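You operate a simulated robot arm through the tools that you are given. There is no shell and no other tool. Be economical: measure what you need, move in short steps, check, and stop when the job is done.

You run a simulated robot arm. Do the job below in one go: nothing can be reset, and whatever is moved stays where it is left.

## Task
Put things in order on the top of the fitting bench. At the end: the white phase tester stands on top of the red disc; the black block stands where the white phase tester stood; the clear bottle two (marked "2") is on the silver metal plate; the clear gel jar stands on top of the blue disc; the silver terminator from the top of the fitting bench stands where the clear gel jar stood; whatever was shut is shut again. Leave all else as you found it, and nothing knocked over.
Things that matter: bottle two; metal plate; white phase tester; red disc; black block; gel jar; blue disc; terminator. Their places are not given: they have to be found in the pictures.

It is judged by the outcome, as a careful person would: the job done as asked, and still so three seconds after it is handed in. It fails if anything else is knocked over, pushed out of place, dropped, spilled or broken.

## Robot
A 6-joint arm with a two-finger parallel gripper, fixed in place. Base frame: the origin is at the foot of the arm, x ahead of it, y to its left, z up; the work surface is at about z = 90. Lengths are in cm, angles in degrees, forces in N, time in s.
With the tool pointing down near the work surface it reaches from about 24 to 64 cm from the base axis. Its first joint turns from -66.0 to 66.0 degrees. Payload 2.7 kg.
The TCP is the grasp point between the finger pads, 2.3 cm short of the fingertips. In the tool frame z runs along the fingers and y along their closing line. Largest opening 9.4 cm; finger width 3.8, thickness 1; the body of the gripper, 5.4 by 9.6 cm, starts 3.9 cm behind the TCP.
Orientation is told as [roll, pitch, yaw] about the base's x, y, z axes, in that order, counted from this pose: with the fingers straight down and closing along the base's y, the tool's x points along the base's -x, its y along +y and its z along -z.

## Interface
- The arm moves only by the tool move_arm. Its argument "targets" is a list of rows, each an object of numbers (a shift or turn left out is 0, a gripper value left out holds the last): "tx", "ty", "tz": the shift along the base's x, y, z in cm; "rx", "ry", "rz": the turn, a rotation vector about the base's x, y, z in degrees; "grip": the gripper command, from -1 (shut) to 1 (fully open), values between in proportion. In form: [{"tx": .., "ty": .., "tz": .., "rx": .., "ry": .., "rz": .., "grip": ..}, ...]. A call has 1 to 12 rows; each row shifts and turns the commanded pose from where the row before left it. Rows are played at 5 a second. More than 5 cm and 8.6 degrees between two rows, or a gripper value outside its range, and nothing of the call is played. Where a pose cannot be reached the arm comes as near as it can. A force on the tool above 40 N (or 10 N above the force at the start of the call, whichever is more), or a blocked arm, ends the call early, and 0.2 s more pass. Each finger travels about 4.5 cm/s and halts on what it meets, pressing with about 34 N; the grip force reading is that of the motor and also rises with nothing between the fingers. The clock runs only during rows and for 0.2 s after the last one: add rows that do not move to give the fingers time. It gives the time, the measured TCP pose, the force on the tool (base axes), the opening and the grip force at its end, in the units of the frame above (readings bear some noise), and new pictures: "pictures" is both (left out), scene, wrist or none.
- Cameras (640 x 400 px; columns grow to the right, rows downward): "scene" is fixed at [9.58, -43.36, 140.19]; the picture's right is [0.73, -0.68, 0.00], its down [-0.40, -0.42, -0.82] and it looks along [0.56, 0.60, -0.58] (base axes); focal length 315 px, centre (320, 200). "wrist" rides on the gripper at [8.6, 1.6, -7.5] in the tool frame; the picture's right is [-0.18, 0.98, 0.00], its down [-0.58, -0.11, -0.81] and it looks along [-0.79, -0.15, 0.59] (tool axes); focal length 243 px, centre (320, 200).
- locate(camera, pixels): for up to 12 pixels [column, row] of the newest picture of that camera ("zoom" is the newest enlarged one), the place [x, y, z] in the base frame of the surface seen there, good to about 0.2 cm, but the place of the scene camera against the robot may be out by one fixed shift of up to 1.8 cm in any direction. No time passes.
- inspect(camera, box): a new picture of the part [left, top, right, bottom] of that camera's present view, enlarged. No time passes.
- job_done(): hands the job in; it is judged then, once.

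Go step by step. Measure first, check grasps and placings, and put right what went wrong. The budget is 80 turns and 170 pictures, counting those below and the enlarged ones. Unless the task says otherwise, let go and move clear before handing in, and close with one line.

The tools are called after "Emit:" by a JSON object that holds its "method" and its "body". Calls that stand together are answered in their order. move_arm: Moves the arm, as the interface text tells. Its arguments: {"type":"object","properties":{"targets":{"type":"array","items":{"type":"object","properties":{"tx":{"type":"number"},"ty":{"type":"number"},"tz":{"type":"number"},"rx":{"type":"number"},"ry":{"type":"number"},"rz":{"type":"number"},"grip":{"type":"number"}}}},"pictures":{"type":"string","enum":["both","scene","wrist","none"]}},"required":["targets"]} The other tools are called the same way: locate (camera, pixels) gives the place of the surface under pixels of a picture; inspect (camera, box) takes an enlarged picture of a part of a camera's view; job_done () hands the job in.

At the start:

```text
t: 0.0
eef_pos: [27.97, 26.41, 118.13]
ee_rot: [0.0, 0.0, 0.0]
contact_force: [-0.4, -1.0, -0.1]
grip_width: 9.41
finger_force: 0.0
```

scene: 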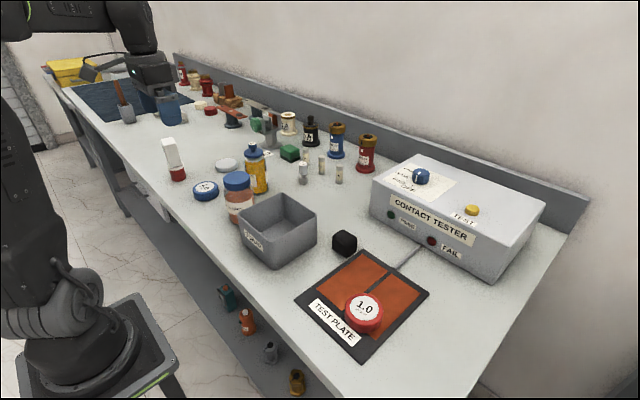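
wrist: 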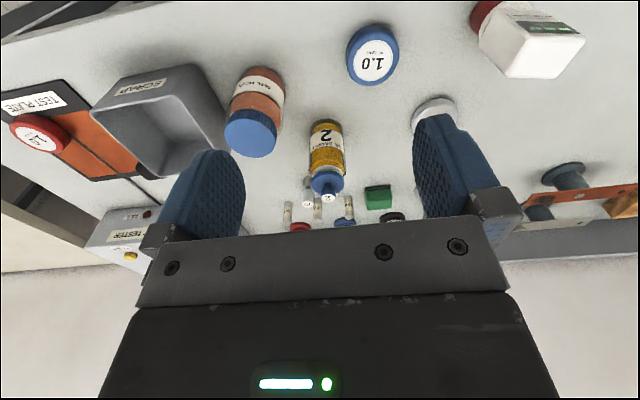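

The pictures show the white tester at scene (172,160), the red disc at (364,310), the black block at (344,243), the blue disc at (206,190), the jar at (238,197), bottle 2 at (256,170) and a possible metal plate at (227,165). I'll enlarge these areas to be sure.

Emit:
{"method": "inspect", "body": {"camera": "scene", "box": [150, 110, 310, 220]}}

Emit:
{"method": "inspect", "body": {"camera": "scene", "box": [260, 110, 400, 200]}}

Emit:
{"method": "inspect", "body": {"camera": "wrist", "box": [220, 10, 620, 240]}}

Emit:
{"method": "inspect", "body": {"camera": "scene", "box": [40, 50, 280, 190]}}

Emit:
{"method": "inspect", "body": {"camera": "scene", "box": [180, 260, 340, 400]}}

```text
3.64 times, centred on (230, 165) of scene
```

zoom: 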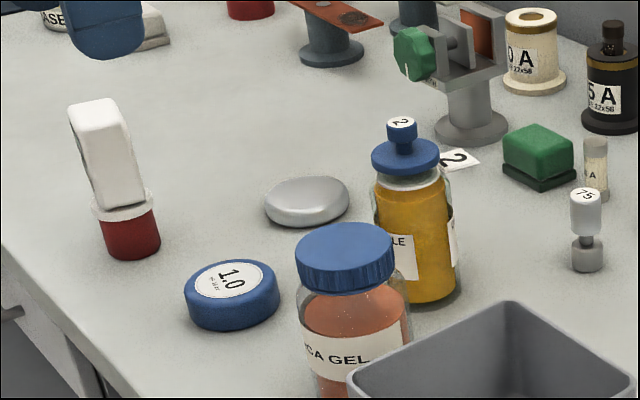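

```text
4.44 times, centred on (330, 155) of scene
```

zoom: 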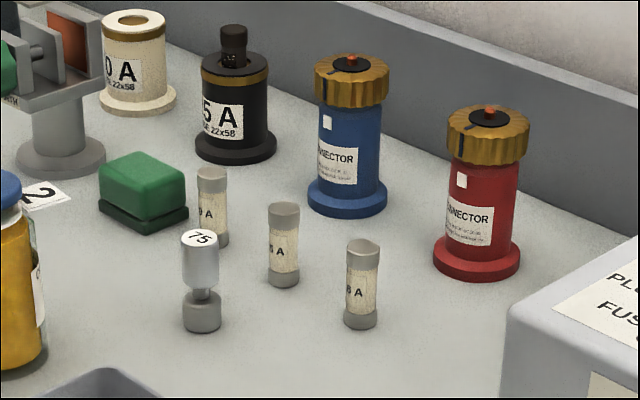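

```text
1.60 times, centred on (420, 125) of wrist
```

zoom: 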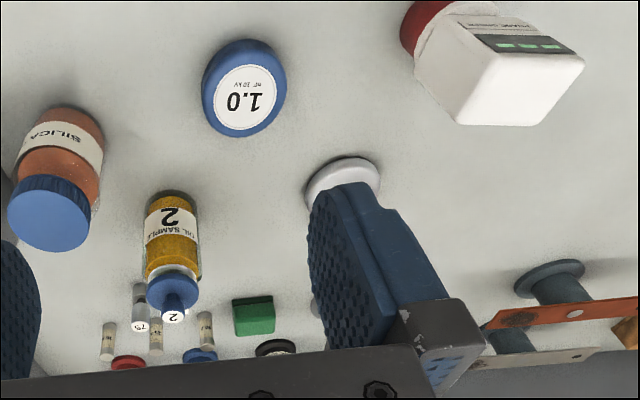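

```text
2.67 times, centred on (160, 120) of scene
```

zoom: 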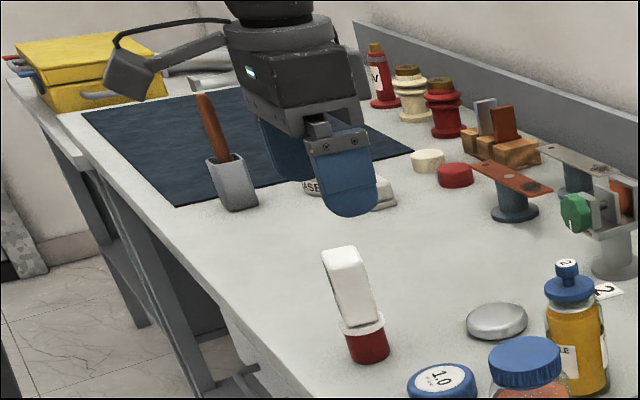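

```text
2.86 times, centred on (260, 330) of scene
```

zoom: 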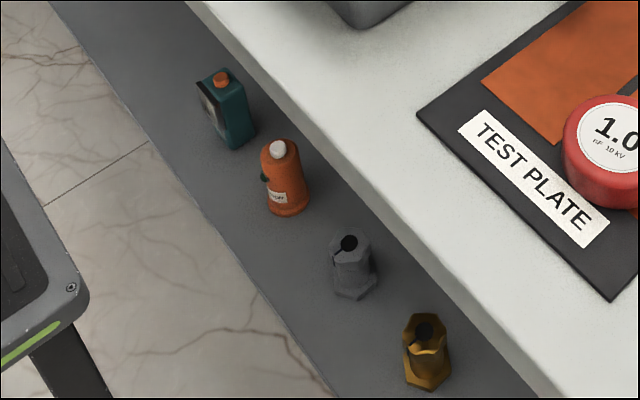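

The silver terminator on the bench looks like the "75" piece at scene (303,172), and the silver puck at (227,165) is the candidate metal plate. I'll measure these positions with both cameras to get the scene camera shift.

Emit:
{"method": "locate", "body": {"camera": "wrist", "pixels": [[374, 60], [250, 135], [262, 85], [326, 170], [324, 188], [434, 102], [550, 20], [495, 10], [40, 132], [308, 200], [378, 192], [545, 65]]}}

Emit:
{"method": "locate", "body": {"camera": "scene", "pixels": [[206, 187], [237, 180], [256, 155], [257, 146], [227, 163], [170, 143], [177, 172], [364, 305], [303, 165], [343, 236], [345, 248], [290, 150]]}}

```text
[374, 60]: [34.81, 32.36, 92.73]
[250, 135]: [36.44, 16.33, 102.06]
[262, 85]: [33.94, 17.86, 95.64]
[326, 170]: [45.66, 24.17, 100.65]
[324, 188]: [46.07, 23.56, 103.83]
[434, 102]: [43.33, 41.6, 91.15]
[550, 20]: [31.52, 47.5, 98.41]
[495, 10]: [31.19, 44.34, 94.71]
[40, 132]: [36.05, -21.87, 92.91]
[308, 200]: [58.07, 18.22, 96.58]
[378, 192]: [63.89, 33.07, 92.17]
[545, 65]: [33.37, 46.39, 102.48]
```

```text
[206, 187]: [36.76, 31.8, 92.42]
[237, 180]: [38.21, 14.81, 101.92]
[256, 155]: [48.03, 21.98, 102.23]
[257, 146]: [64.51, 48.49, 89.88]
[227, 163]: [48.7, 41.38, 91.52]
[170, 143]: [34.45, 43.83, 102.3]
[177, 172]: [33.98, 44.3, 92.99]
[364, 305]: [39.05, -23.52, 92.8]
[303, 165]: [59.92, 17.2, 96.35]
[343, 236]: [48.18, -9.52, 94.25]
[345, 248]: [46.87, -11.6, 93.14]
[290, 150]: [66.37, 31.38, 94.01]
```

Scene readings are offset from the robot by about (+1.9, -0.8, 0), judging by the blue disc. I'll shift the hand left for a clear wrist view of the tester and the silver plate.

Emit:
{"method": "move_arm", "body": {"targets": [{"ty": 4}, {"ty": 4}, {"ty": 4, "tx": -1}, {"ty": 3, "tx": -1}, {}]}}

```text
t: 1.2
eef_pos: [26.04, 41.42, 118.3]
ee_rot: [0.1, 0.1, 0.0]
contact_force: [-1.3, 0.3, -0.1]
grip_width: 9.4
finger_force: 0.0
```

scene: 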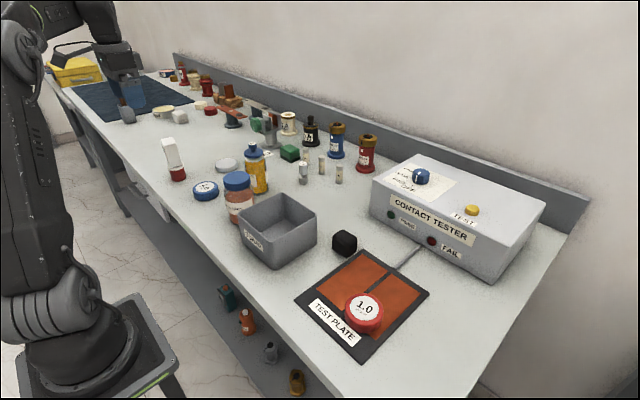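
wrist: 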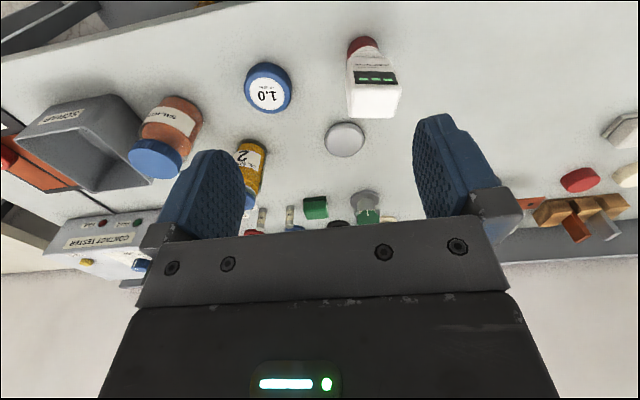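

The hand has cleared the back of the bench, so I'll check for other plate candidates at scene (165,112) and inspect the tester and puck up close.

Emit:
{"method": "inspect", "body": {"camera": "scene", "box": [100, 60, 280, 180]}}

Emit:
{"method": "inspect", "body": {"camera": "wrist", "box": [230, 20, 430, 170]}}

Emit:
{"method": "locate", "body": {"camera": "wrist", "pixels": [[344, 138], [344, 124], [327, 138], [361, 138], [344, 152], [370, 75], [375, 100], [350, 86], [399, 86], [362, 42], [348, 48], [377, 48]]}}

```text
3.33 times, centred on (190, 120) of scene
```

zoom: 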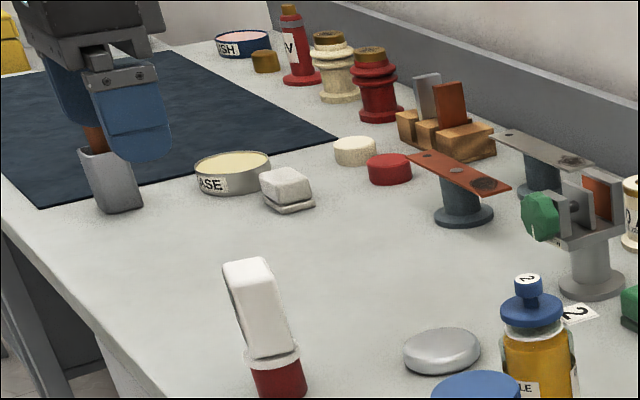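

```text
2.67 times, centred on (330, 95) of wrist
```

zoom: 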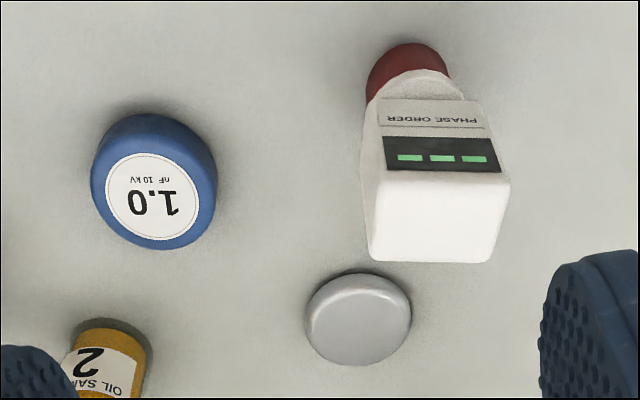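

```text
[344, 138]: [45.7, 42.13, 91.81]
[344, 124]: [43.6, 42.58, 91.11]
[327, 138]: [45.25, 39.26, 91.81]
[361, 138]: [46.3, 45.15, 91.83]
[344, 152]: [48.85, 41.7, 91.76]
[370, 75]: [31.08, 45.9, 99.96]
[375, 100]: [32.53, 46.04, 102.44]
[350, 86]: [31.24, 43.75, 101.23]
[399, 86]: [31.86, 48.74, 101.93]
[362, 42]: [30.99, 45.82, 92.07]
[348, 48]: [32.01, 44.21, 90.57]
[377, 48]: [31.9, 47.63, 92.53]
```

The puck at wrist (344,138) is a low flat disc about 6 cm wide centred near (46.2, 42.0), which fits the "metal plate". Next I'll measure the tester's top-face corners and the blue disc and plate edges.

Emit:
{"method": "locate", "body": {"camera": "zoom", "pixels": [[383, 180], [503, 180], [486, 256], [376, 254], [440, 218], [385, 72], [445, 62], [405, 47], [155, 200], [155, 118], [93, 170], [213, 185]]}}

Emit:
{"method": "locate", "body": {"camera": "wrist", "pixels": [[178, 120], [155, 158], [165, 140], [131, 155], [180, 160], [155, 178], [255, 160], [250, 175]]}}

```text
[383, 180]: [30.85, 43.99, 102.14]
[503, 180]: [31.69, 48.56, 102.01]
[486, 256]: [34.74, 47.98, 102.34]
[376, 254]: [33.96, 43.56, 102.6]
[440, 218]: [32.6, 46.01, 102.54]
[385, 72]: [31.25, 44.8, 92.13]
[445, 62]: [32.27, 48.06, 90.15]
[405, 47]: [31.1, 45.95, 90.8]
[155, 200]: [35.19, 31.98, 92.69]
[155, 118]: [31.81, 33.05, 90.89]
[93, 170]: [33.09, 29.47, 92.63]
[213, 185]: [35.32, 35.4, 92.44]
```

```text
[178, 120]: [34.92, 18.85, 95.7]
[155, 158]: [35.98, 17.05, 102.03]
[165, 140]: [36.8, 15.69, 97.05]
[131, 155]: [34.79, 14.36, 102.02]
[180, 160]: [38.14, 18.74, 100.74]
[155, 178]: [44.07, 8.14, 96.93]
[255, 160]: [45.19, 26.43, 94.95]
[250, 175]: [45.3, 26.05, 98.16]
```

The tester top runs from about (30.8,43.9) to (34.8,48), centred at (32.8,46.0) and yawed about -10°. I'll move above it with that yaw.

Emit:
{"method": "move_arm", "body": {"targets": [{"tx": 3, "ty": 2, "rz": -5}, {"tx": 3.7, "ty": 2.5, "rz": -5}, {"tz": -4}, {"tz": -4}, {}]}}

```text
t: 2.4
eef_pos: [33.05, 46.02, 110.17]
ee_rot: [-0.1, 0.0, -10.0]
contact_force: [0.7, 0.2, 0.4]
grip_width: 9.38
finger_force: 0.1
```

scene: 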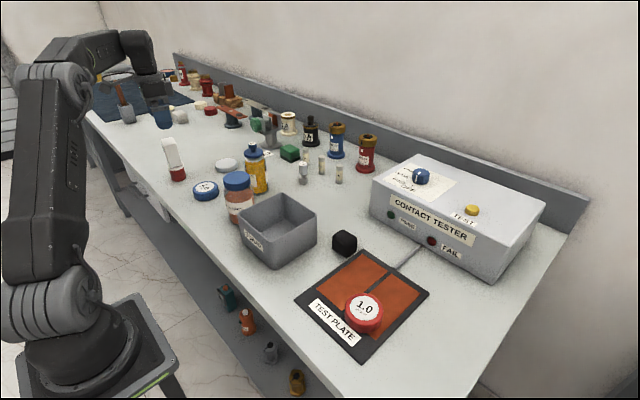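
wrist: 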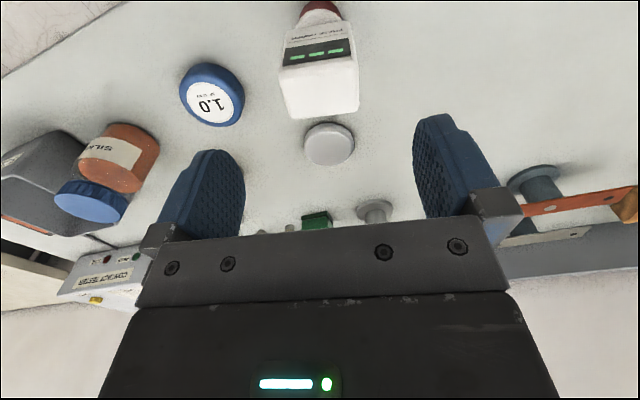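

The tester top spans columns 280–359 between the fingers. I'll recheck its corner positions before descending.

Emit:
{"method": "locate", "body": {"camera": "wrist", "pixels": [[282, 72], [355, 64], [357, 108], [290, 115], [320, 90], [320, 10]]}}

```text
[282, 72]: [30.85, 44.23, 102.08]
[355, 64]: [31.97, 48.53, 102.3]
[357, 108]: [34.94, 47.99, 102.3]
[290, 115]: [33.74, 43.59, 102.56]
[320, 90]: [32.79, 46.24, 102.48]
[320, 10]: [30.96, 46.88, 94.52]
```

The top centre is (32.9,46.1), directly below the hand. I'll descend to z≈99.5 and close.

Emit:
{"method": "move_arm", "body": {"targets": [{"tz": -4, "tx": -0.1}, {"tz": -4}, {"tz": -2.6}, {}, {"grip": -1}, {"grip": -1}, {"grip": -1}, {"grip": -1}]}}

```text
t: 4.2
eef_pos: [32.62, 46.03, 99.62]
ee_rot: [0.0, 0.0, -10.1]
contact_force: [-0.4, 1.2, 0.4]
grip_width: 5.17
finger_force: 34.0
```

scene: 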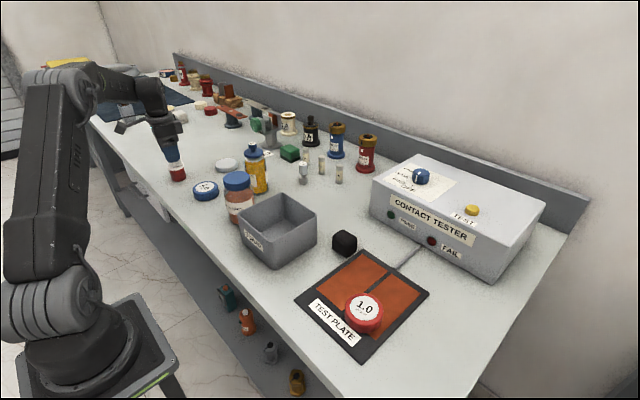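
wrist: 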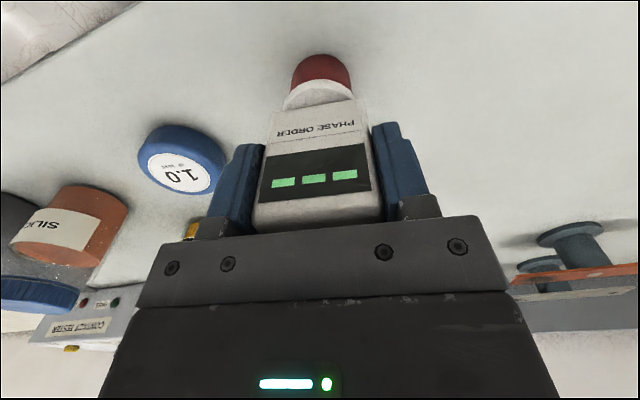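

The tester is gripped at 5.17 cm with the red base at wrist (320,75). I'll measure the base against the TCP, then lift.

Emit:
{"method": "locate", "body": {"camera": "wrist", "pixels": [[320, 58], [295, 80], [350, 80], [318, 72], [320, 45], [240, 40]]}}

Emit:
{"method": "move_arm", "body": {"targets": [{"tz": 3}, {"tz": 4}, {"tz": 5}, {"tz": 4}, {}]}}

```text
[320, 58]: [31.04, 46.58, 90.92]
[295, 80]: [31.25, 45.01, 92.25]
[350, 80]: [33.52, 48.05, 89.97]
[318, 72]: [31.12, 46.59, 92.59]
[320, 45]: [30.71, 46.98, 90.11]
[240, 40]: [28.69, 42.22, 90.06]
```

```text
t: 5.4
eef_pos: [32.73, 45.76, 115.73]
ee_rot: [0.0, 0.0, -9.9]
contact_force: [-0.3, -0.7, -1.1]
grip_width: 5.19
finger_force: 34.1
```

scene: 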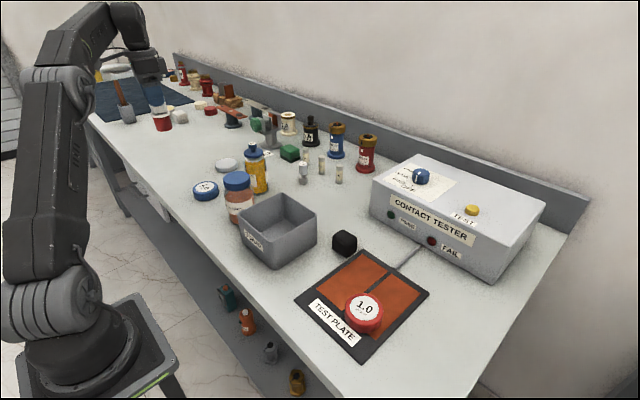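
wrist: 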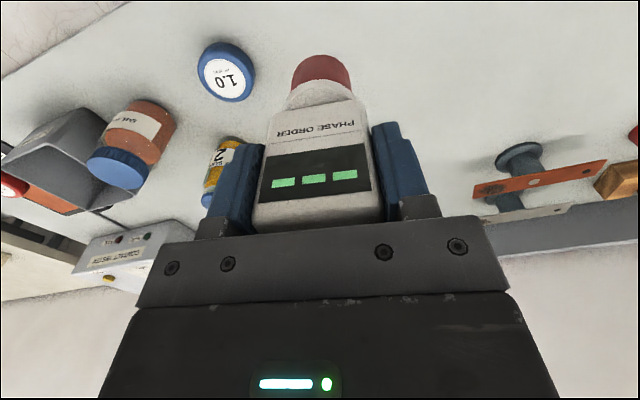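

The tester is lifted and held, with its base about z=106. I'll carry it along y towards the red disc, turning the yaw back to 0.

Emit:
{"method": "move_arm", "body": {"targets": [{"ty": -4.5, "rz": 5}, {"ty": -4.5, "rz": 5}, {"ty": -4.5}, {"ty": -4.5}, {"ty": -4.5}, {"ty": -4.5}, {"ty": -4.5}, {"ty": -4.5}, {"ty": -4.5}, {"ty": -4.5}, {"ty": -4.5}, {"ty": -4.5}], "pictures": "none"}}

Emit:
{"method": "move_arm", "body": {"targets": [{"ty": -4}, {"ty": -4}, {}]}}

```text
t: 8.0
eef_pos: [32.56, -8.27, 115.34]
ee_rot: [-0.1, 0.0, 0.1]
contact_force: [0.2, 1.1, -2.3]
grip_width: 5.22
finger_force: 33.7
```

```text
t: 8.8
eef_pos: [32.6, -16.28, 115.39]
ee_rot: [0.0, 0.0, 0.0]
contact_force: [1.5, -0.3, -1.5]
grip_width: 5.19
finger_force: 34.0
```

scene: 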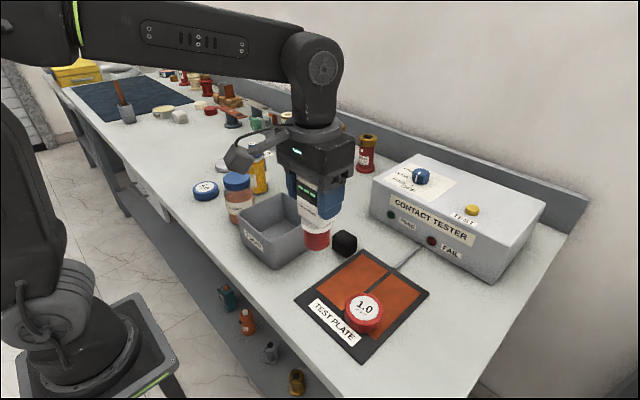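
wrist: 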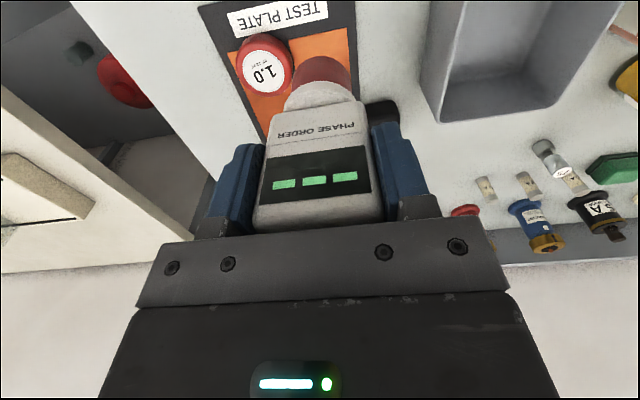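

The red disc shows clearly at wrist (264,66). I'll measure its centre, its edges and the held base.

Emit:
{"method": "locate", "body": {"camera": "wrist", "pixels": [[264, 66], [243, 68], [284, 66], [264, 45], [264, 88], [238, 60], [262, 36], [320, 60], [322, 80], [296, 85]]}}

Emit:
{"method": "inspect", "body": {"camera": "wrist", "box": [200, 10, 400, 135]}}

```text
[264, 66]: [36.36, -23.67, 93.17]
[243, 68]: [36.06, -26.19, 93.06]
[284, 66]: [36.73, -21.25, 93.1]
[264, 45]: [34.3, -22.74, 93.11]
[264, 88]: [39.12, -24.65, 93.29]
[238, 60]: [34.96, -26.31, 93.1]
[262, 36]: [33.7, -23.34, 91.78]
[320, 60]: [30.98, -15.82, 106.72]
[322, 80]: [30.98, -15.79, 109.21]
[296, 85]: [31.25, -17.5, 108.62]
```

```text
3.20 times, centred on (300, 72) of wrist
```

zoom: 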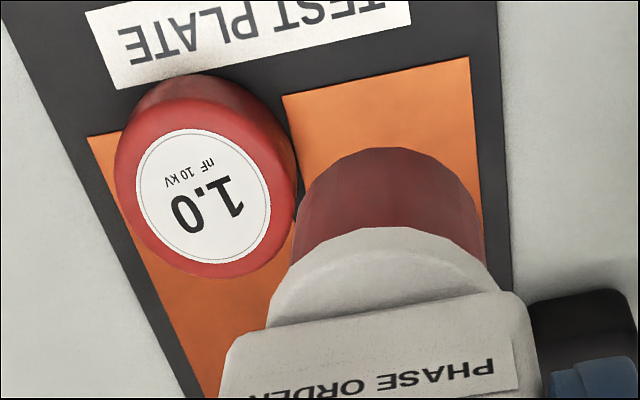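

Emit:
{"method": "locate", "body": {"camera": "zoom", "pixels": [[138, 190], [269, 205], [190, 131], [215, 259], [203, 195], [118, 170], [292, 215], [225, 275], [170, 100]]}}

```text
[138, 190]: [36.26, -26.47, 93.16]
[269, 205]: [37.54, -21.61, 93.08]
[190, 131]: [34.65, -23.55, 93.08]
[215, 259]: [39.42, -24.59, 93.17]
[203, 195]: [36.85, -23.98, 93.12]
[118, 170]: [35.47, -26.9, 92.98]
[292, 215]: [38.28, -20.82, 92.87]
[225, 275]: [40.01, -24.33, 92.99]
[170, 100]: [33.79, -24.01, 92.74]
```

The red disc centre is (36.95,-24.0) with its top at 93.15, and the tester base axis is about (+0.2,+0.3) from the TCP. I'll move above it and lower to just over contact.

Emit:
{"method": "move_arm", "body": {"targets": [{"tx": 2.1, "ty": -4}, {"tx": 2.1, "ty": -4}, {"tz": -4}, {"tz": -4}, {"tz": -3}, {}]}}

```text
t: 10.2
eef_pos: [36.85, -24.23, 104.33]
ee_rot: [0.0, 0.0, 0.0]
contact_force: [0.3, 0.4, -1.8]
grip_width: 5.18
finger_force: 34.6
```

scene: 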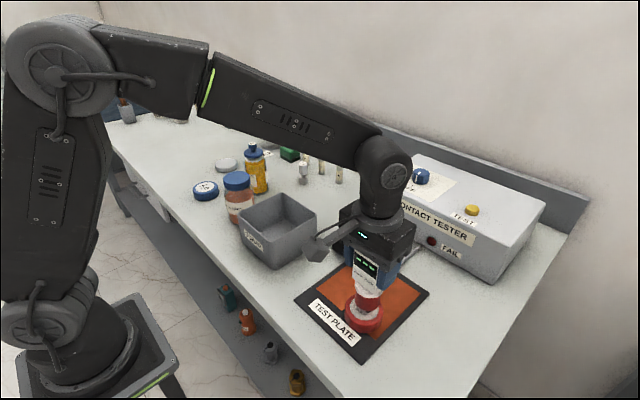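
wrist: 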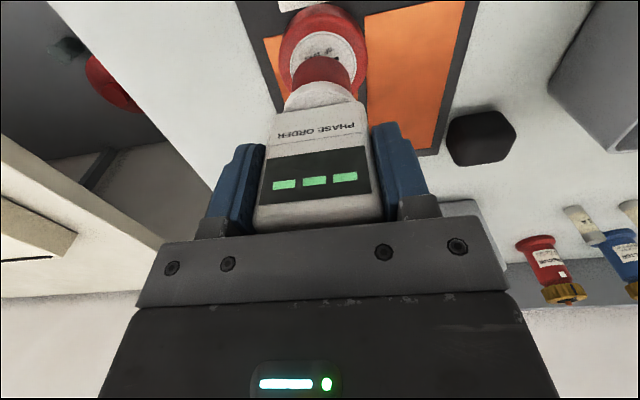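

The base is centred over the disc at wrist (322,50), with roughly 1.5 cm of gap left. I'll lower it in small steps.

Emit:
{"method": "move_arm", "body": {"targets": [{"tz": -0.8}, {"tz": -0.4}, {"tz": -0.2}, {"tz": -0.15}, {}]}}

Emit:
{"method": "inspect", "body": {"camera": "scene", "box": [310, 230, 430, 350]}}

```text
t: 11.4
eef_pos: [36.8, -24.03, 102.8]
ee_rot: [0.0, 0.0, 0.0]
contact_force: [0.3, -0.4, -1.5]
grip_width: 5.17
finger_force: 34.1
```

scene: 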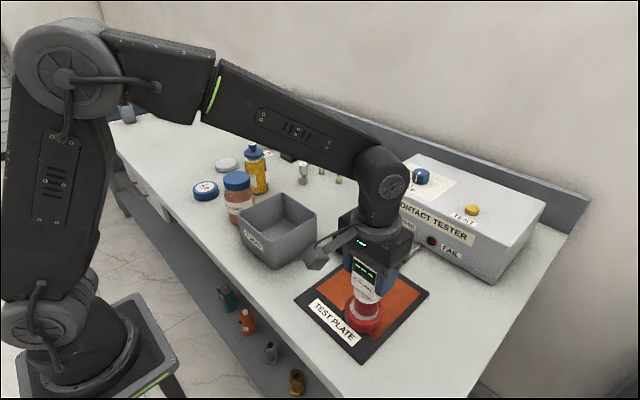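
wrist: 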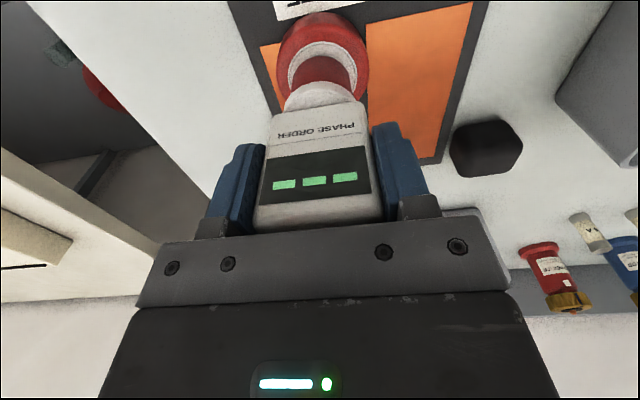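

```text
3.33 times, centred on (370, 290) of scene
```

zoom: 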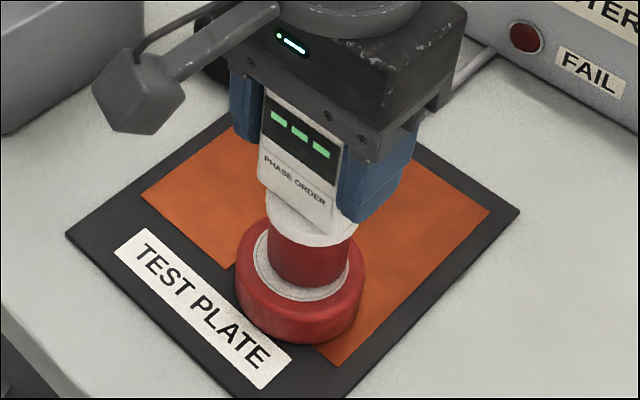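

It's close to touching but there's no contact force yet. I'll lower in 0.1 steps.

Emit:
{"method": "move_arm", "body": {"targets": [{"tz": -0.1}, {"tz": -0.1}, {}], "pictures": "none"}}

Emit:
{"method": "move_arm", "body": {"targets": [{"tz": -0.1}, {}], "pictures": "none"}}

```text
t: 12.2
eef_pos: [36.85, -24.19, 102.65]
ee_rot: [-0.1, 0.0, 0.0]
contact_force: [1.4, 0.4, -1.5]
grip_width: 5.18
finger_force: 33.6
```

```text
t: 12.8
eef_pos: [36.78, -24.06, 102.64]
ee_rot: [0.0, -0.2, 0.0]
contact_force: [-3.8, 2.4, 10.5]
grip_width: 5.2
finger_force: 34.3
```

Contact: the force rose to 10.5 N. I'll release slowly and back straight up.

Emit:
{"method": "move_arm", "body": {"targets": [{"grip": 0.2}, {"grip": 0.4}, {"grip": 0.7}, {"grip": 0.7}, {"tz": 2}, {"tz": 3}, {"tz": 4}, {"tz": 4}]}}

```text
t: 14.6
eef_pos: [36.67, -24.07, 115.64]
ee_rot: [-0.1, 0.0, -0.1]
contact_force: [0.1, -0.1, -0.1]
grip_width: 8.0
finger_force: 0.1
```

scene: 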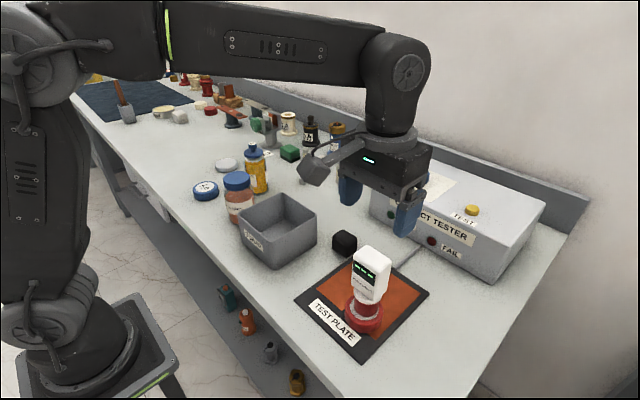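
wrist: 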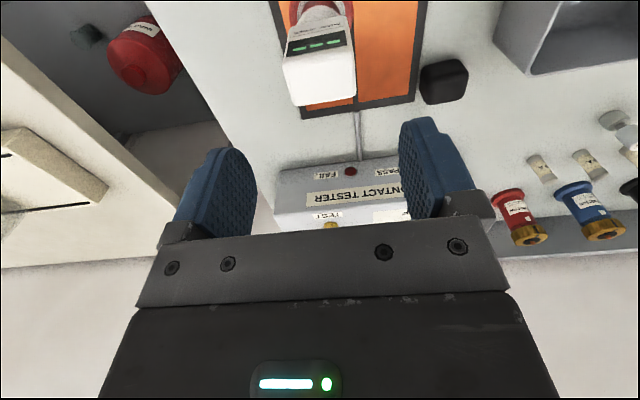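

The tester stands on the red disc. The block shows at wrist (443,82), so I'll measure it.

Emit:
{"method": "inspect", "body": {"camera": "wrist", "box": [400, 45, 490, 115]}}

Emit:
{"method": "locate", "body": {"camera": "wrist", "pixels": [[445, 82], [424, 70], [464, 66], [467, 85], [428, 101], [462, 98], [430, 75], [455, 92]]}}

```text
5.71 times, centred on (445, 80) of wrist
```

zoom: 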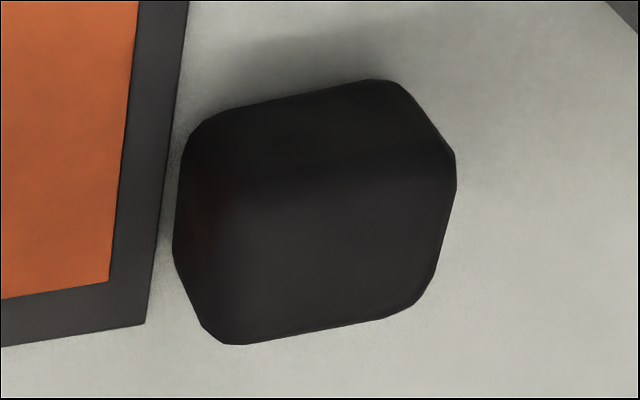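

```text
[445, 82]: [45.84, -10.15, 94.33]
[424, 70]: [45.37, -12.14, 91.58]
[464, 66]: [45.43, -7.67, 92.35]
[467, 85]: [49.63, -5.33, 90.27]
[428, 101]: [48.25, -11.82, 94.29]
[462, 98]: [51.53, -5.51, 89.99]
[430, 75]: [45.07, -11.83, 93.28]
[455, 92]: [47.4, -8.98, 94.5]
```

Emit:
{"method": "locate", "body": {"camera": "zoom", "pixels": [[215, 190], [430, 165], [440, 230], [415, 300], [230, 335], [320, 325], [190, 270], [320, 240], [380, 85], [220, 115], [300, 105], [180, 220]]}}

```text
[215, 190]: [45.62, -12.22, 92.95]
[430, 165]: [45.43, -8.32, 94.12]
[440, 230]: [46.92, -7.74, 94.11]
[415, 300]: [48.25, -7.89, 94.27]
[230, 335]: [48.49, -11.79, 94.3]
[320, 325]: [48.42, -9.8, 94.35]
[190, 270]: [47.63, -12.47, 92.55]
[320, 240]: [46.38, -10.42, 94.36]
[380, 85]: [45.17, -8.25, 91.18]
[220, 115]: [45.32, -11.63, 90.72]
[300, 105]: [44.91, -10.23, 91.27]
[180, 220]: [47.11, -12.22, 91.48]
```

The block spans x 44.8–48.6 and y -12.3 to -7.7, centred at (46.8,-10.05), with its top at 94.35. I'll check the clearance to the bin edge and the test plate height.

Emit:
{"method": "locate", "body": {"camera": "wrist", "pixels": [[530, 72], [497, 30], [600, 62], [415, 85], [395, 103], [510, 5], [540, 60]]}}

Emit:
{"method": "move_arm", "body": {"targets": [{"ty": 4}, {"tx": 2, "ty": 4}, {"tx": 4, "ty": 4}, {"tx": 4.0, "ty": 2}, {"tz": -4}, {"tz": -4}, {}]}}

```text
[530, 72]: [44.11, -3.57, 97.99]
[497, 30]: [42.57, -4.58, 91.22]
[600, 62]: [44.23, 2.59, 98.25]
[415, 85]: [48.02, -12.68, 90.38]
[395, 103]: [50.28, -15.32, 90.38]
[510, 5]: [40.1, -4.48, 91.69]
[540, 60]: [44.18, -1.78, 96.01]
```

```text
refused: row 3 steps farther than a row can; nothing moved
```

The bin's corner is near (44.1,-3.6), so I'll use a narrower opening (about 6.6 cm) and shorter steps to get above the block.

Emit:
{"method": "move_arm", "body": {"targets": [{"ty": 4, "grip": 0.4}, {"tx": 2, "ty": 4}, {"tx": 3, "ty": 3.5}, {"tx": 3, "ty": 2.5}, {"tx": 2.1}, {"tz": -4}, {"tz": -4}, {}]}}

```text
t: 16.4
eef_pos: [46.87, -10.12, 107.58]
ee_rot: [0.1, 0.0, 0.0]
contact_force: [-0.8, 0.4, -0.8]
grip_width: 6.57
finger_force: 0.1
```

scene: 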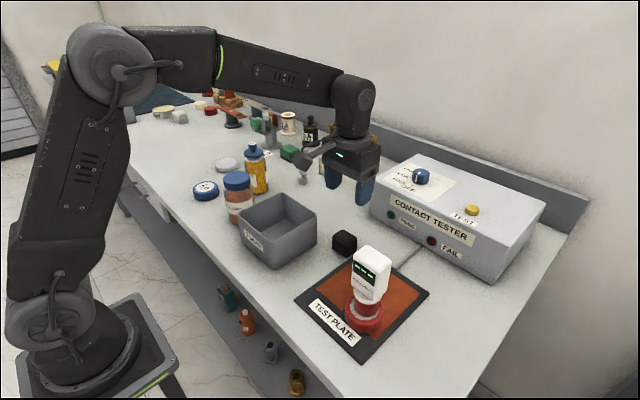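
wrist: 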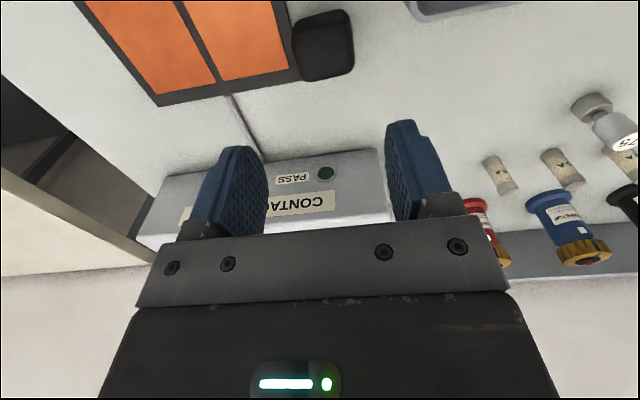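

Emit:
{"method": "locate", "body": {"camera": "wrist", "pixels": [[292, 18], [350, 14], [352, 55], [352, 68], [305, 80], [301, 76], [325, 50], [290, 190], [240, 180], [350, 190], [350, 160]]}}

```text
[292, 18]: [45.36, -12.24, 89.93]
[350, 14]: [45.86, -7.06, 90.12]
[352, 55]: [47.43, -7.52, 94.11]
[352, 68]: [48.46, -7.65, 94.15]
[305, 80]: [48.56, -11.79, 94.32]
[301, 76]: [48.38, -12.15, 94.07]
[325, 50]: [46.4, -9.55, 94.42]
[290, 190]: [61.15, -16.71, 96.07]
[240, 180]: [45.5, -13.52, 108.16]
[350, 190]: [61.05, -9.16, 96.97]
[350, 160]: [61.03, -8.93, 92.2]
```

The block centre is (46.8,-9.9). I'll descend to z≈93.4 and grip.

Emit:
{"method": "move_arm", "body": {"targets": [{"tz": -4, "ty": 0.15}, {"tz": -4}, {"tz": -4}, {"tz": -2.2}, {}, {"grip": -1}, {"grip": -1}, {"grip": -1}, {"grip": -1}]}}

```text
t: 18.4
eef_pos: [46.88, -10.08, 93.32]
ee_rot: [0.0, -0.1, 0.0]
contact_force: [2.5, 14.3, -0.4]
grip_width: 4.9
finger_force: 34.2
```

scene: 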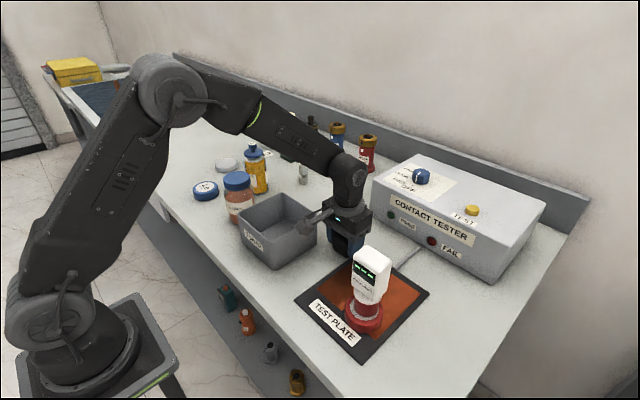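
wrist: 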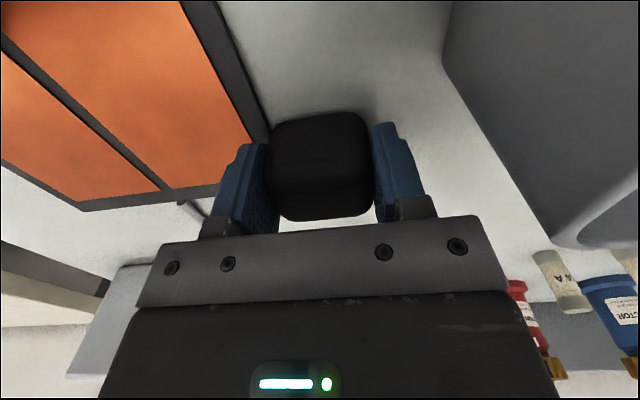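

The block is gripped at 4.90 cm, with a sideways force of 14 N, presumably because one finger met it first. I'll lift a little and check.

Emit:
{"method": "move_arm", "body": {"targets": [{"tz": 1}, {"tz": 2}, {"tz": 4}, {"tz": 5}, {}]}}

```text
t: 19.6
eef_pos: [46.69, -9.98, 105.6]
ee_rot: [0.0, 0.0, 0.0]
contact_force: [-0.3, 0.3, -0.1]
grip_width: 4.91
finger_force: 33.7
```

scene: 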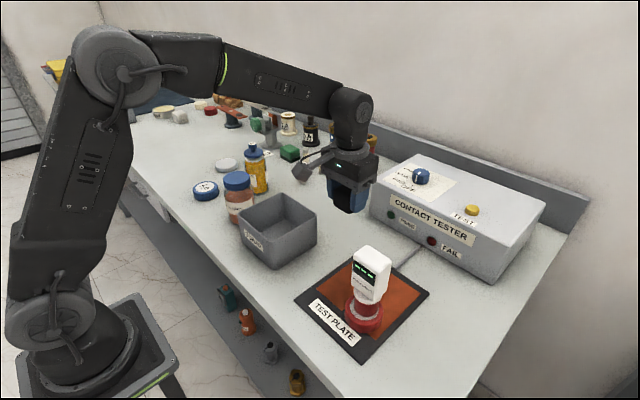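
wrist: 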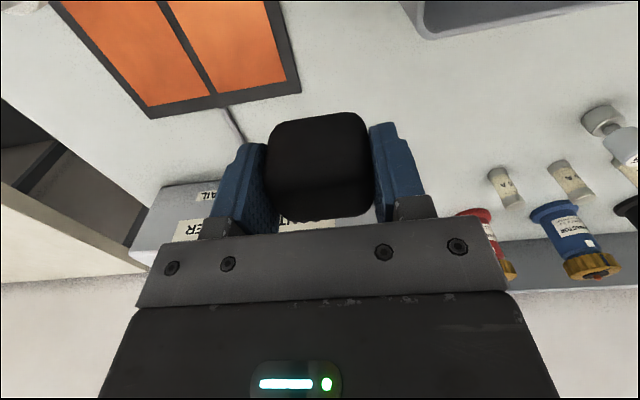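

The block is held. I'll raise it and carry it back and left to the tester's old place at (32.8,46.3).

Emit:
{"method": "move_arm", "body": {"targets": [{"tz": 4}, {"tz": 4, "tx": -2}, {"tx": -4.5, "ty": 2}, {"tx": -4.4, "ty": 2}, {"tx": -3, "ty": 3.7}, {"ty": 4.5}, {"ty": 4.5}, {"ty": 4.5}, {"ty": 4.5}, {"ty": 4.5}, {"ty": 4.5}, {"ty": 4.5}], "pictures": "none"}}

Emit:
{"method": "move_arm", "body": {"targets": [{"ty": 4.5}, {"ty": 4.5}, {"ty": 4.5}, {"ty": 4}, {}]}}

```text
t: 22.2
eef_pos: [33.09, 29.16, 113.47]
ee_rot: [0.1, -0.1, 0.0]
contact_force: [-0.2, 0.1, 0.0]
grip_width: 4.93
finger_force: 34.4
```

```text
t: 23.4
eef_pos: [33.0, 46.87, 113.44]
ee_rot: [-0.1, 0.0, 0.0]
contact_force: [0.8, 0.0, 0.3]
grip_width: 4.88
finger_force: 33.6
```

scene: 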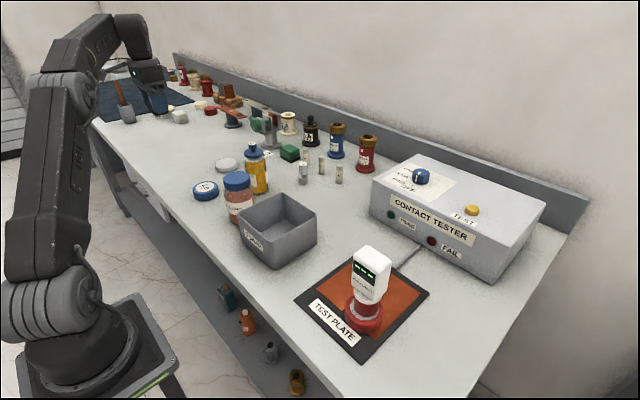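
wrist: 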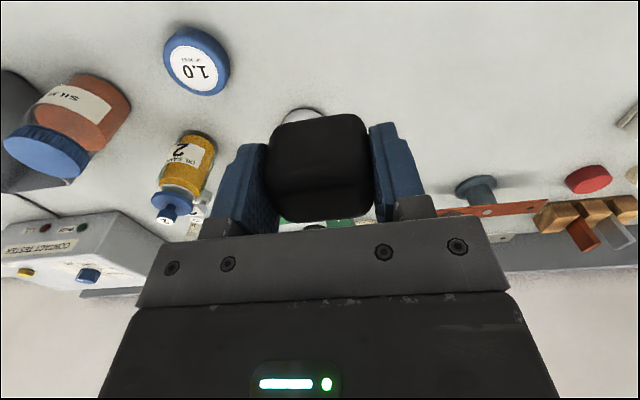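

The spot below is clear. I'll correct to (32.8,46.3) and lower to just above the surface.

Emit:
{"method": "move_arm", "body": {"targets": [{"ty": -0.5, "tx": -0.2, "tz": -3}, {"tz": -4.5}, {"tz": -4.5}, {"tz": -4.5}, {"tz": -2.5}, {"tz": -0.6}, {}], "pictures": "wrist"}}

Emit:
{"method": "move_arm", "body": {"targets": [{"tz": -0.2}, {"tz": -0.1}, {}], "pictures": "none"}}

```text
t: 25.0
eef_pos: [32.65, 46.3, 93.57]
ee_rot: [0.0, -0.1, -0.1]
contact_force: [0.8, 0.1, 0.1]
grip_width: 4.91
finger_force: 33.9
```

wrist: 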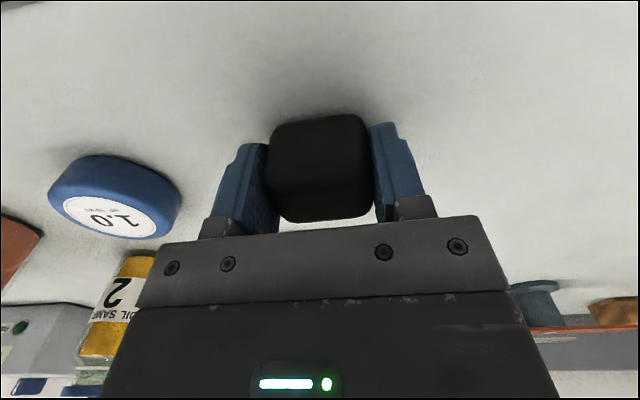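

```text
t: 25.8
eef_pos: [32.79, 46.34, 93.47]
ee_rot: [0.0, 0.0, -0.1]
contact_force: [0.3, 0.3, -1.0]
grip_width: 4.93
finger_force: 34.2
```

Emit:
{"method": "move_arm", "body": {"targets": [{"tz": -0.1}, {}], "pictures": "none"}}

Emit:
{"method": "move_arm", "body": {"targets": [{"tz": -0.1}, {}], "pictures": "none"}}

```text
t: 26.4
eef_pos: [32.71, 46.36, 93.4]
ee_rot: [0.1, 0.1, 0.0]
contact_force: [-0.1, -0.3, -0.6]
grip_width: 4.91
finger_force: 34.1
```

```text
t: 27.0
eef_pos: [32.69, 46.27, 93.24]
ee_rot: [0.1, 0.1, 0.0]
contact_force: [-1.3, 1.0, 5.3]
grip_width: 4.91
finger_force: 34.1
```

The 5.3 N reading shows the block is down. I'll release, rise and look.

Emit:
{"method": "move_arm", "body": {"targets": [{"grip": 0.1}, {"grip": 0.4}, {"grip": 0.4}, {"grip": 0.4}, {"tz": 3}, {"tz": 4.5}, {"tz": 4.5}, {"tz": 4.5}, {"tz": 4.5}]}}

```text
t: 29.0
eef_pos: [32.66, 46.32, 114.32]
ee_rot: [-0.1, 0.0, 0.0]
contact_force: [0.1, 0.1, 0.7]
grip_width: 6.61
finger_force: 0.0
```

scene: 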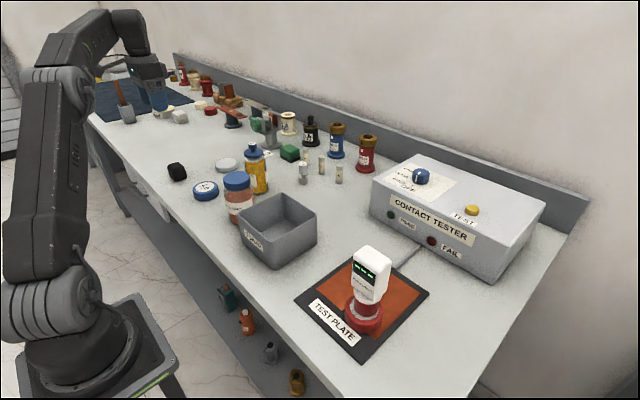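
wrist: 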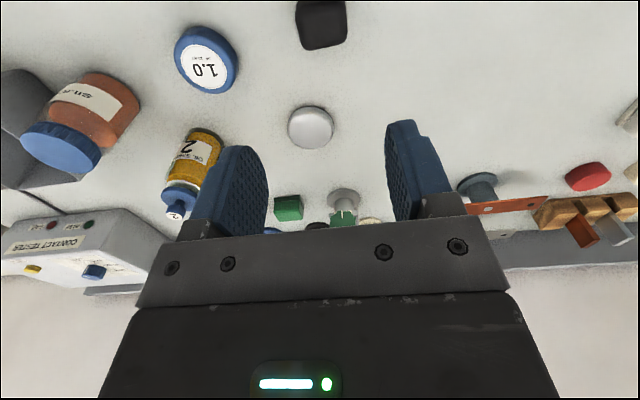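

The block stands in the tester's old place. Now I'll go over to view the jar, the bottle and the blue disc.

Emit:
{"method": "move_arm", "body": {"targets": [{"ty": -4.5, "tz": 2}, {"ty": -4.5, "tz": 2}, {"ty": -4.5, "tx": -2}, {"ty": -4.5, "tx": -2}, {"ty": -4.5, "tx": -1, "grip": 1}, {"ty": -2}, {}]}}

```text
t: 30.6
eef_pos: [27.66, 21.77, 118.28]
ee_rot: [0.0, 0.0, 0.0]
contact_force: [0.1, 0.7, -0.2]
grip_width: 9.41
finger_force: 0.2
```

scene: 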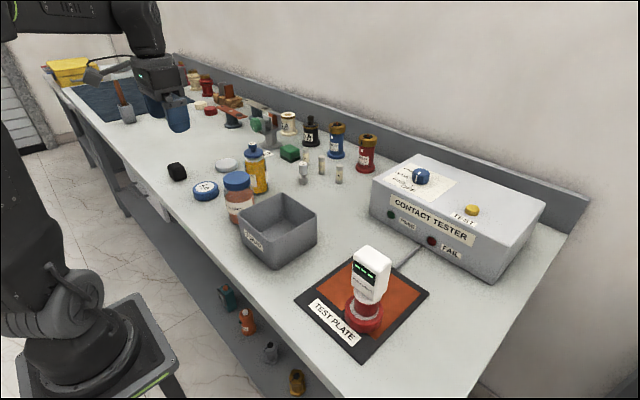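
wrist: 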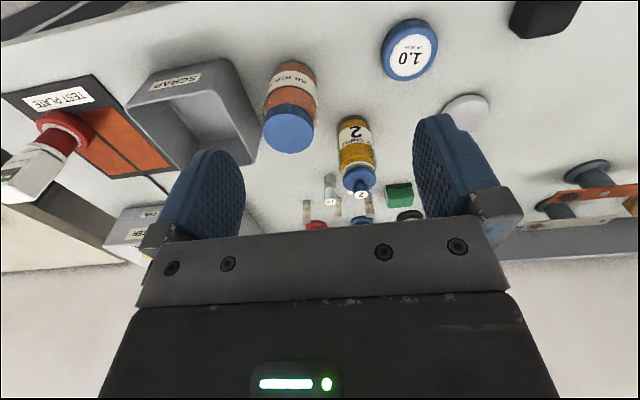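

Emit:
{"method": "inspect", "body": {"camera": "wrist", "box": [230, 10, 450, 210]}}

Emit:
{"method": "locate", "body": {"camera": "wrist", "pixels": [[290, 110], [266, 128], [312, 125], [290, 132], [289, 150], [290, 68], [293, 90], [262, 85], [238, 145], [220, 60], [257, 140]]}}

```text
2.00 times, centred on (340, 110) of wrist
```

zoom: 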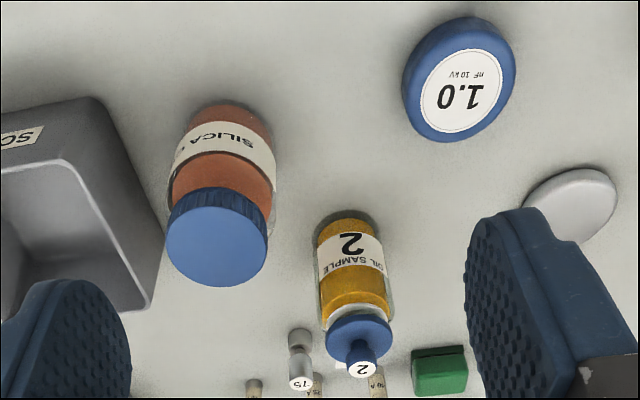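

```text
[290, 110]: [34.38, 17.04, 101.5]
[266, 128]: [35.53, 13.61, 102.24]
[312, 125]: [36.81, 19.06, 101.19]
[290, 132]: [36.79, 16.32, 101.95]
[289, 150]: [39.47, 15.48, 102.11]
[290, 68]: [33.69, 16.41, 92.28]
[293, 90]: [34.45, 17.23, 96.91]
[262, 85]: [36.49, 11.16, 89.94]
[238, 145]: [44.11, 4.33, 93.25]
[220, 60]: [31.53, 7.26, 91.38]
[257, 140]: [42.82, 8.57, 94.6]
```

The jar lid is centred near (36.8,16.4), 5.5 cm wide, with its top at 102. I'll measure the blue disc, the bottle and the terminator in this zoom.

Emit:
{"method": "locate", "body": {"camera": "zoom", "pixels": [[422, 98], [502, 82], [465, 51], [455, 131], [462, 90], [217, 240], [170, 235], [264, 240], [345, 325], [333, 335], [388, 332], [362, 369]]}}

Emit:
{"method": "move_arm", "body": {"targets": [{"tx": 3, "ty": -2}, {"tx": 3, "ty": -2}, {"tx": 3, "ty": -1.4}, {"tz": -4}, {"tz": -4}, {}]}}

```text
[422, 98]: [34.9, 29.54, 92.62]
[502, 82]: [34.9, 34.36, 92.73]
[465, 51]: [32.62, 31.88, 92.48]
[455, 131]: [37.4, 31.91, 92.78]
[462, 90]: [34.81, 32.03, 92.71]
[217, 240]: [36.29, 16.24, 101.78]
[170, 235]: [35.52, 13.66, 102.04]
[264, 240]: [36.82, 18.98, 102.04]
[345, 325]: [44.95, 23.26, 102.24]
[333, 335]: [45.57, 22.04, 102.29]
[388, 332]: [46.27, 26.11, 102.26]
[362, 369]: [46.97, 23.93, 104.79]
```

```text
t: 32.0
eef_pos: [36.5, 16.46, 110.23]
ee_rot: [-0.1, 0.0, -0.1]
contact_force: [-0.2, -0.3, -0.1]
grip_width: 9.38
finger_force: 0.1
```

scene: 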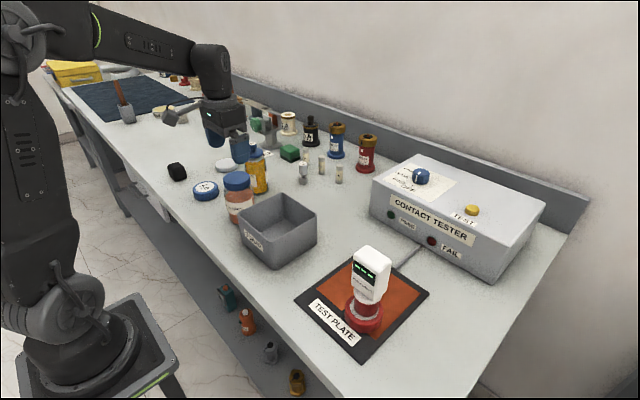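
wrist: 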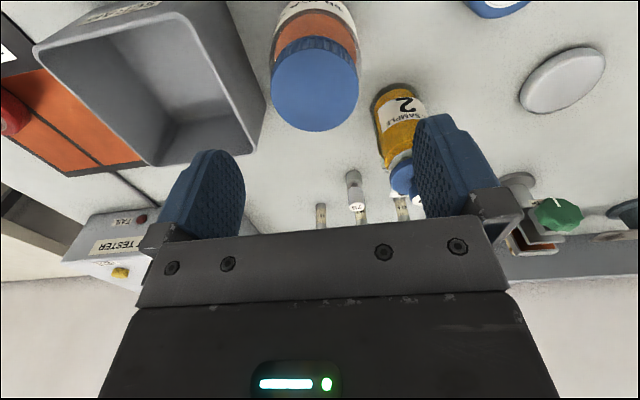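

Emit:
{"method": "locate", "body": {"camera": "wrist", "pixels": [[315, 85], [274, 85], [357, 85], [315, 55], [315, 128], [316, 45], [275, 50], [356, 48], [265, 110], [205, 5]]}}

```text
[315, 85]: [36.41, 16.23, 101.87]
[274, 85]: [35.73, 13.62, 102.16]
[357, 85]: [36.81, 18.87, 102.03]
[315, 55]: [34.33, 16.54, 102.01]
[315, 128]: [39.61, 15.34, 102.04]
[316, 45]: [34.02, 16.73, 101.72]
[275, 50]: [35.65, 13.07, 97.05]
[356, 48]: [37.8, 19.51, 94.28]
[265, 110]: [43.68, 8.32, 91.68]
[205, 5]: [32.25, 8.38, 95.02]
```

The lid centre is (36.85,16.2). I'll descend to z≈98.6 and close.

Emit:
{"method": "move_arm", "body": {"targets": [{"tx": 0.3, "ty": -0.25, "tz": -4}, {"tz": -4}, {"tz": -3.6}, {}, {"grip": 0.3}, {"grip": -1}, {"grip": -1}, {"grip": -1}, {"grip": -1}]}}

```text
t: 34.0
eef_pos: [36.87, 16.02, 98.6]
ee_rot: [0.0, 0.1, 0.0]
contact_force: [0.1, 0.6, -0.2]
grip_width: 7.1
finger_force: 33.5
```

scene: 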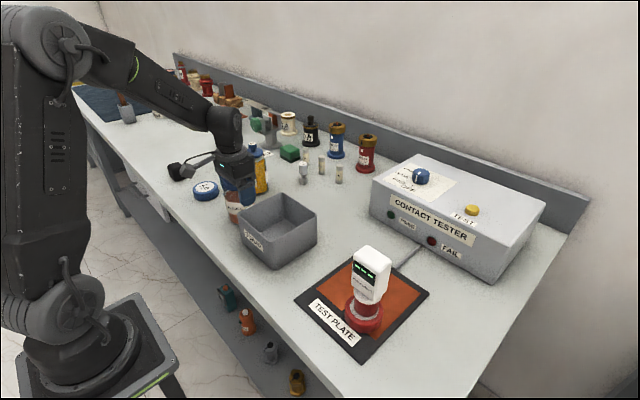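
wrist: 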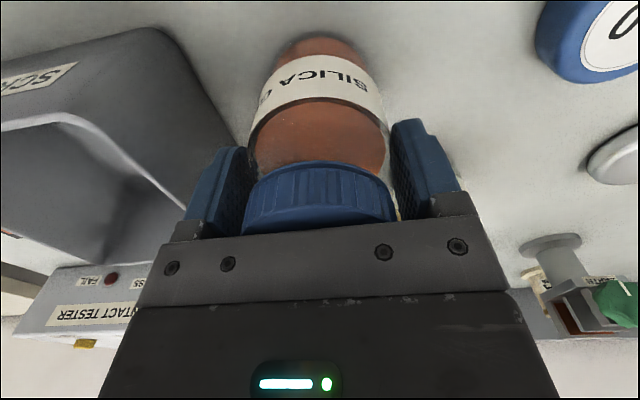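

The gripper holds the glass at 7.1 cm. I'll lift a little to check the hold, then rise enough to clear the blue disc.

Emit:
{"method": "move_arm", "body": {"targets": [{"tz": 0.5}, {"tz": 1}, {"tz": 2}, {"tz": 3}, {"tz": 2}, {}]}}

```text
t: 35.4
eef_pos: [37.04, 16.1, 107.21]
ee_rot: [0.1, 0.0, 0.0]
contact_force: [0.1, 0.3, -3.6]
grip_width: 7.1
finger_force: 33.9
```

scene: 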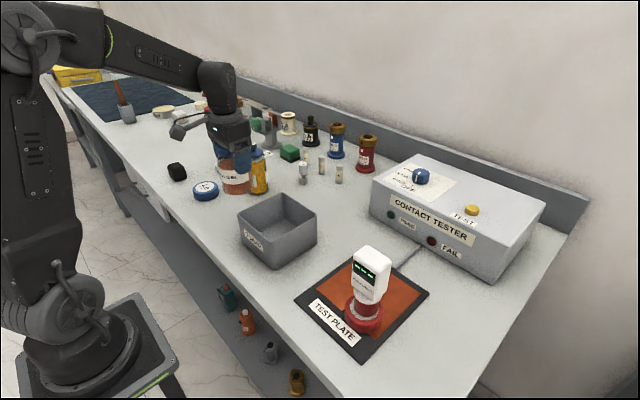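
wrist: 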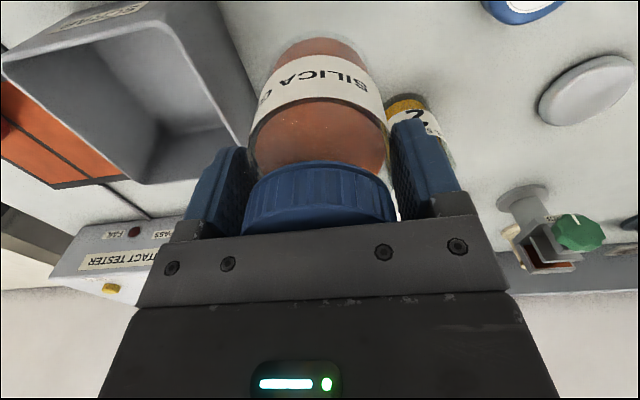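

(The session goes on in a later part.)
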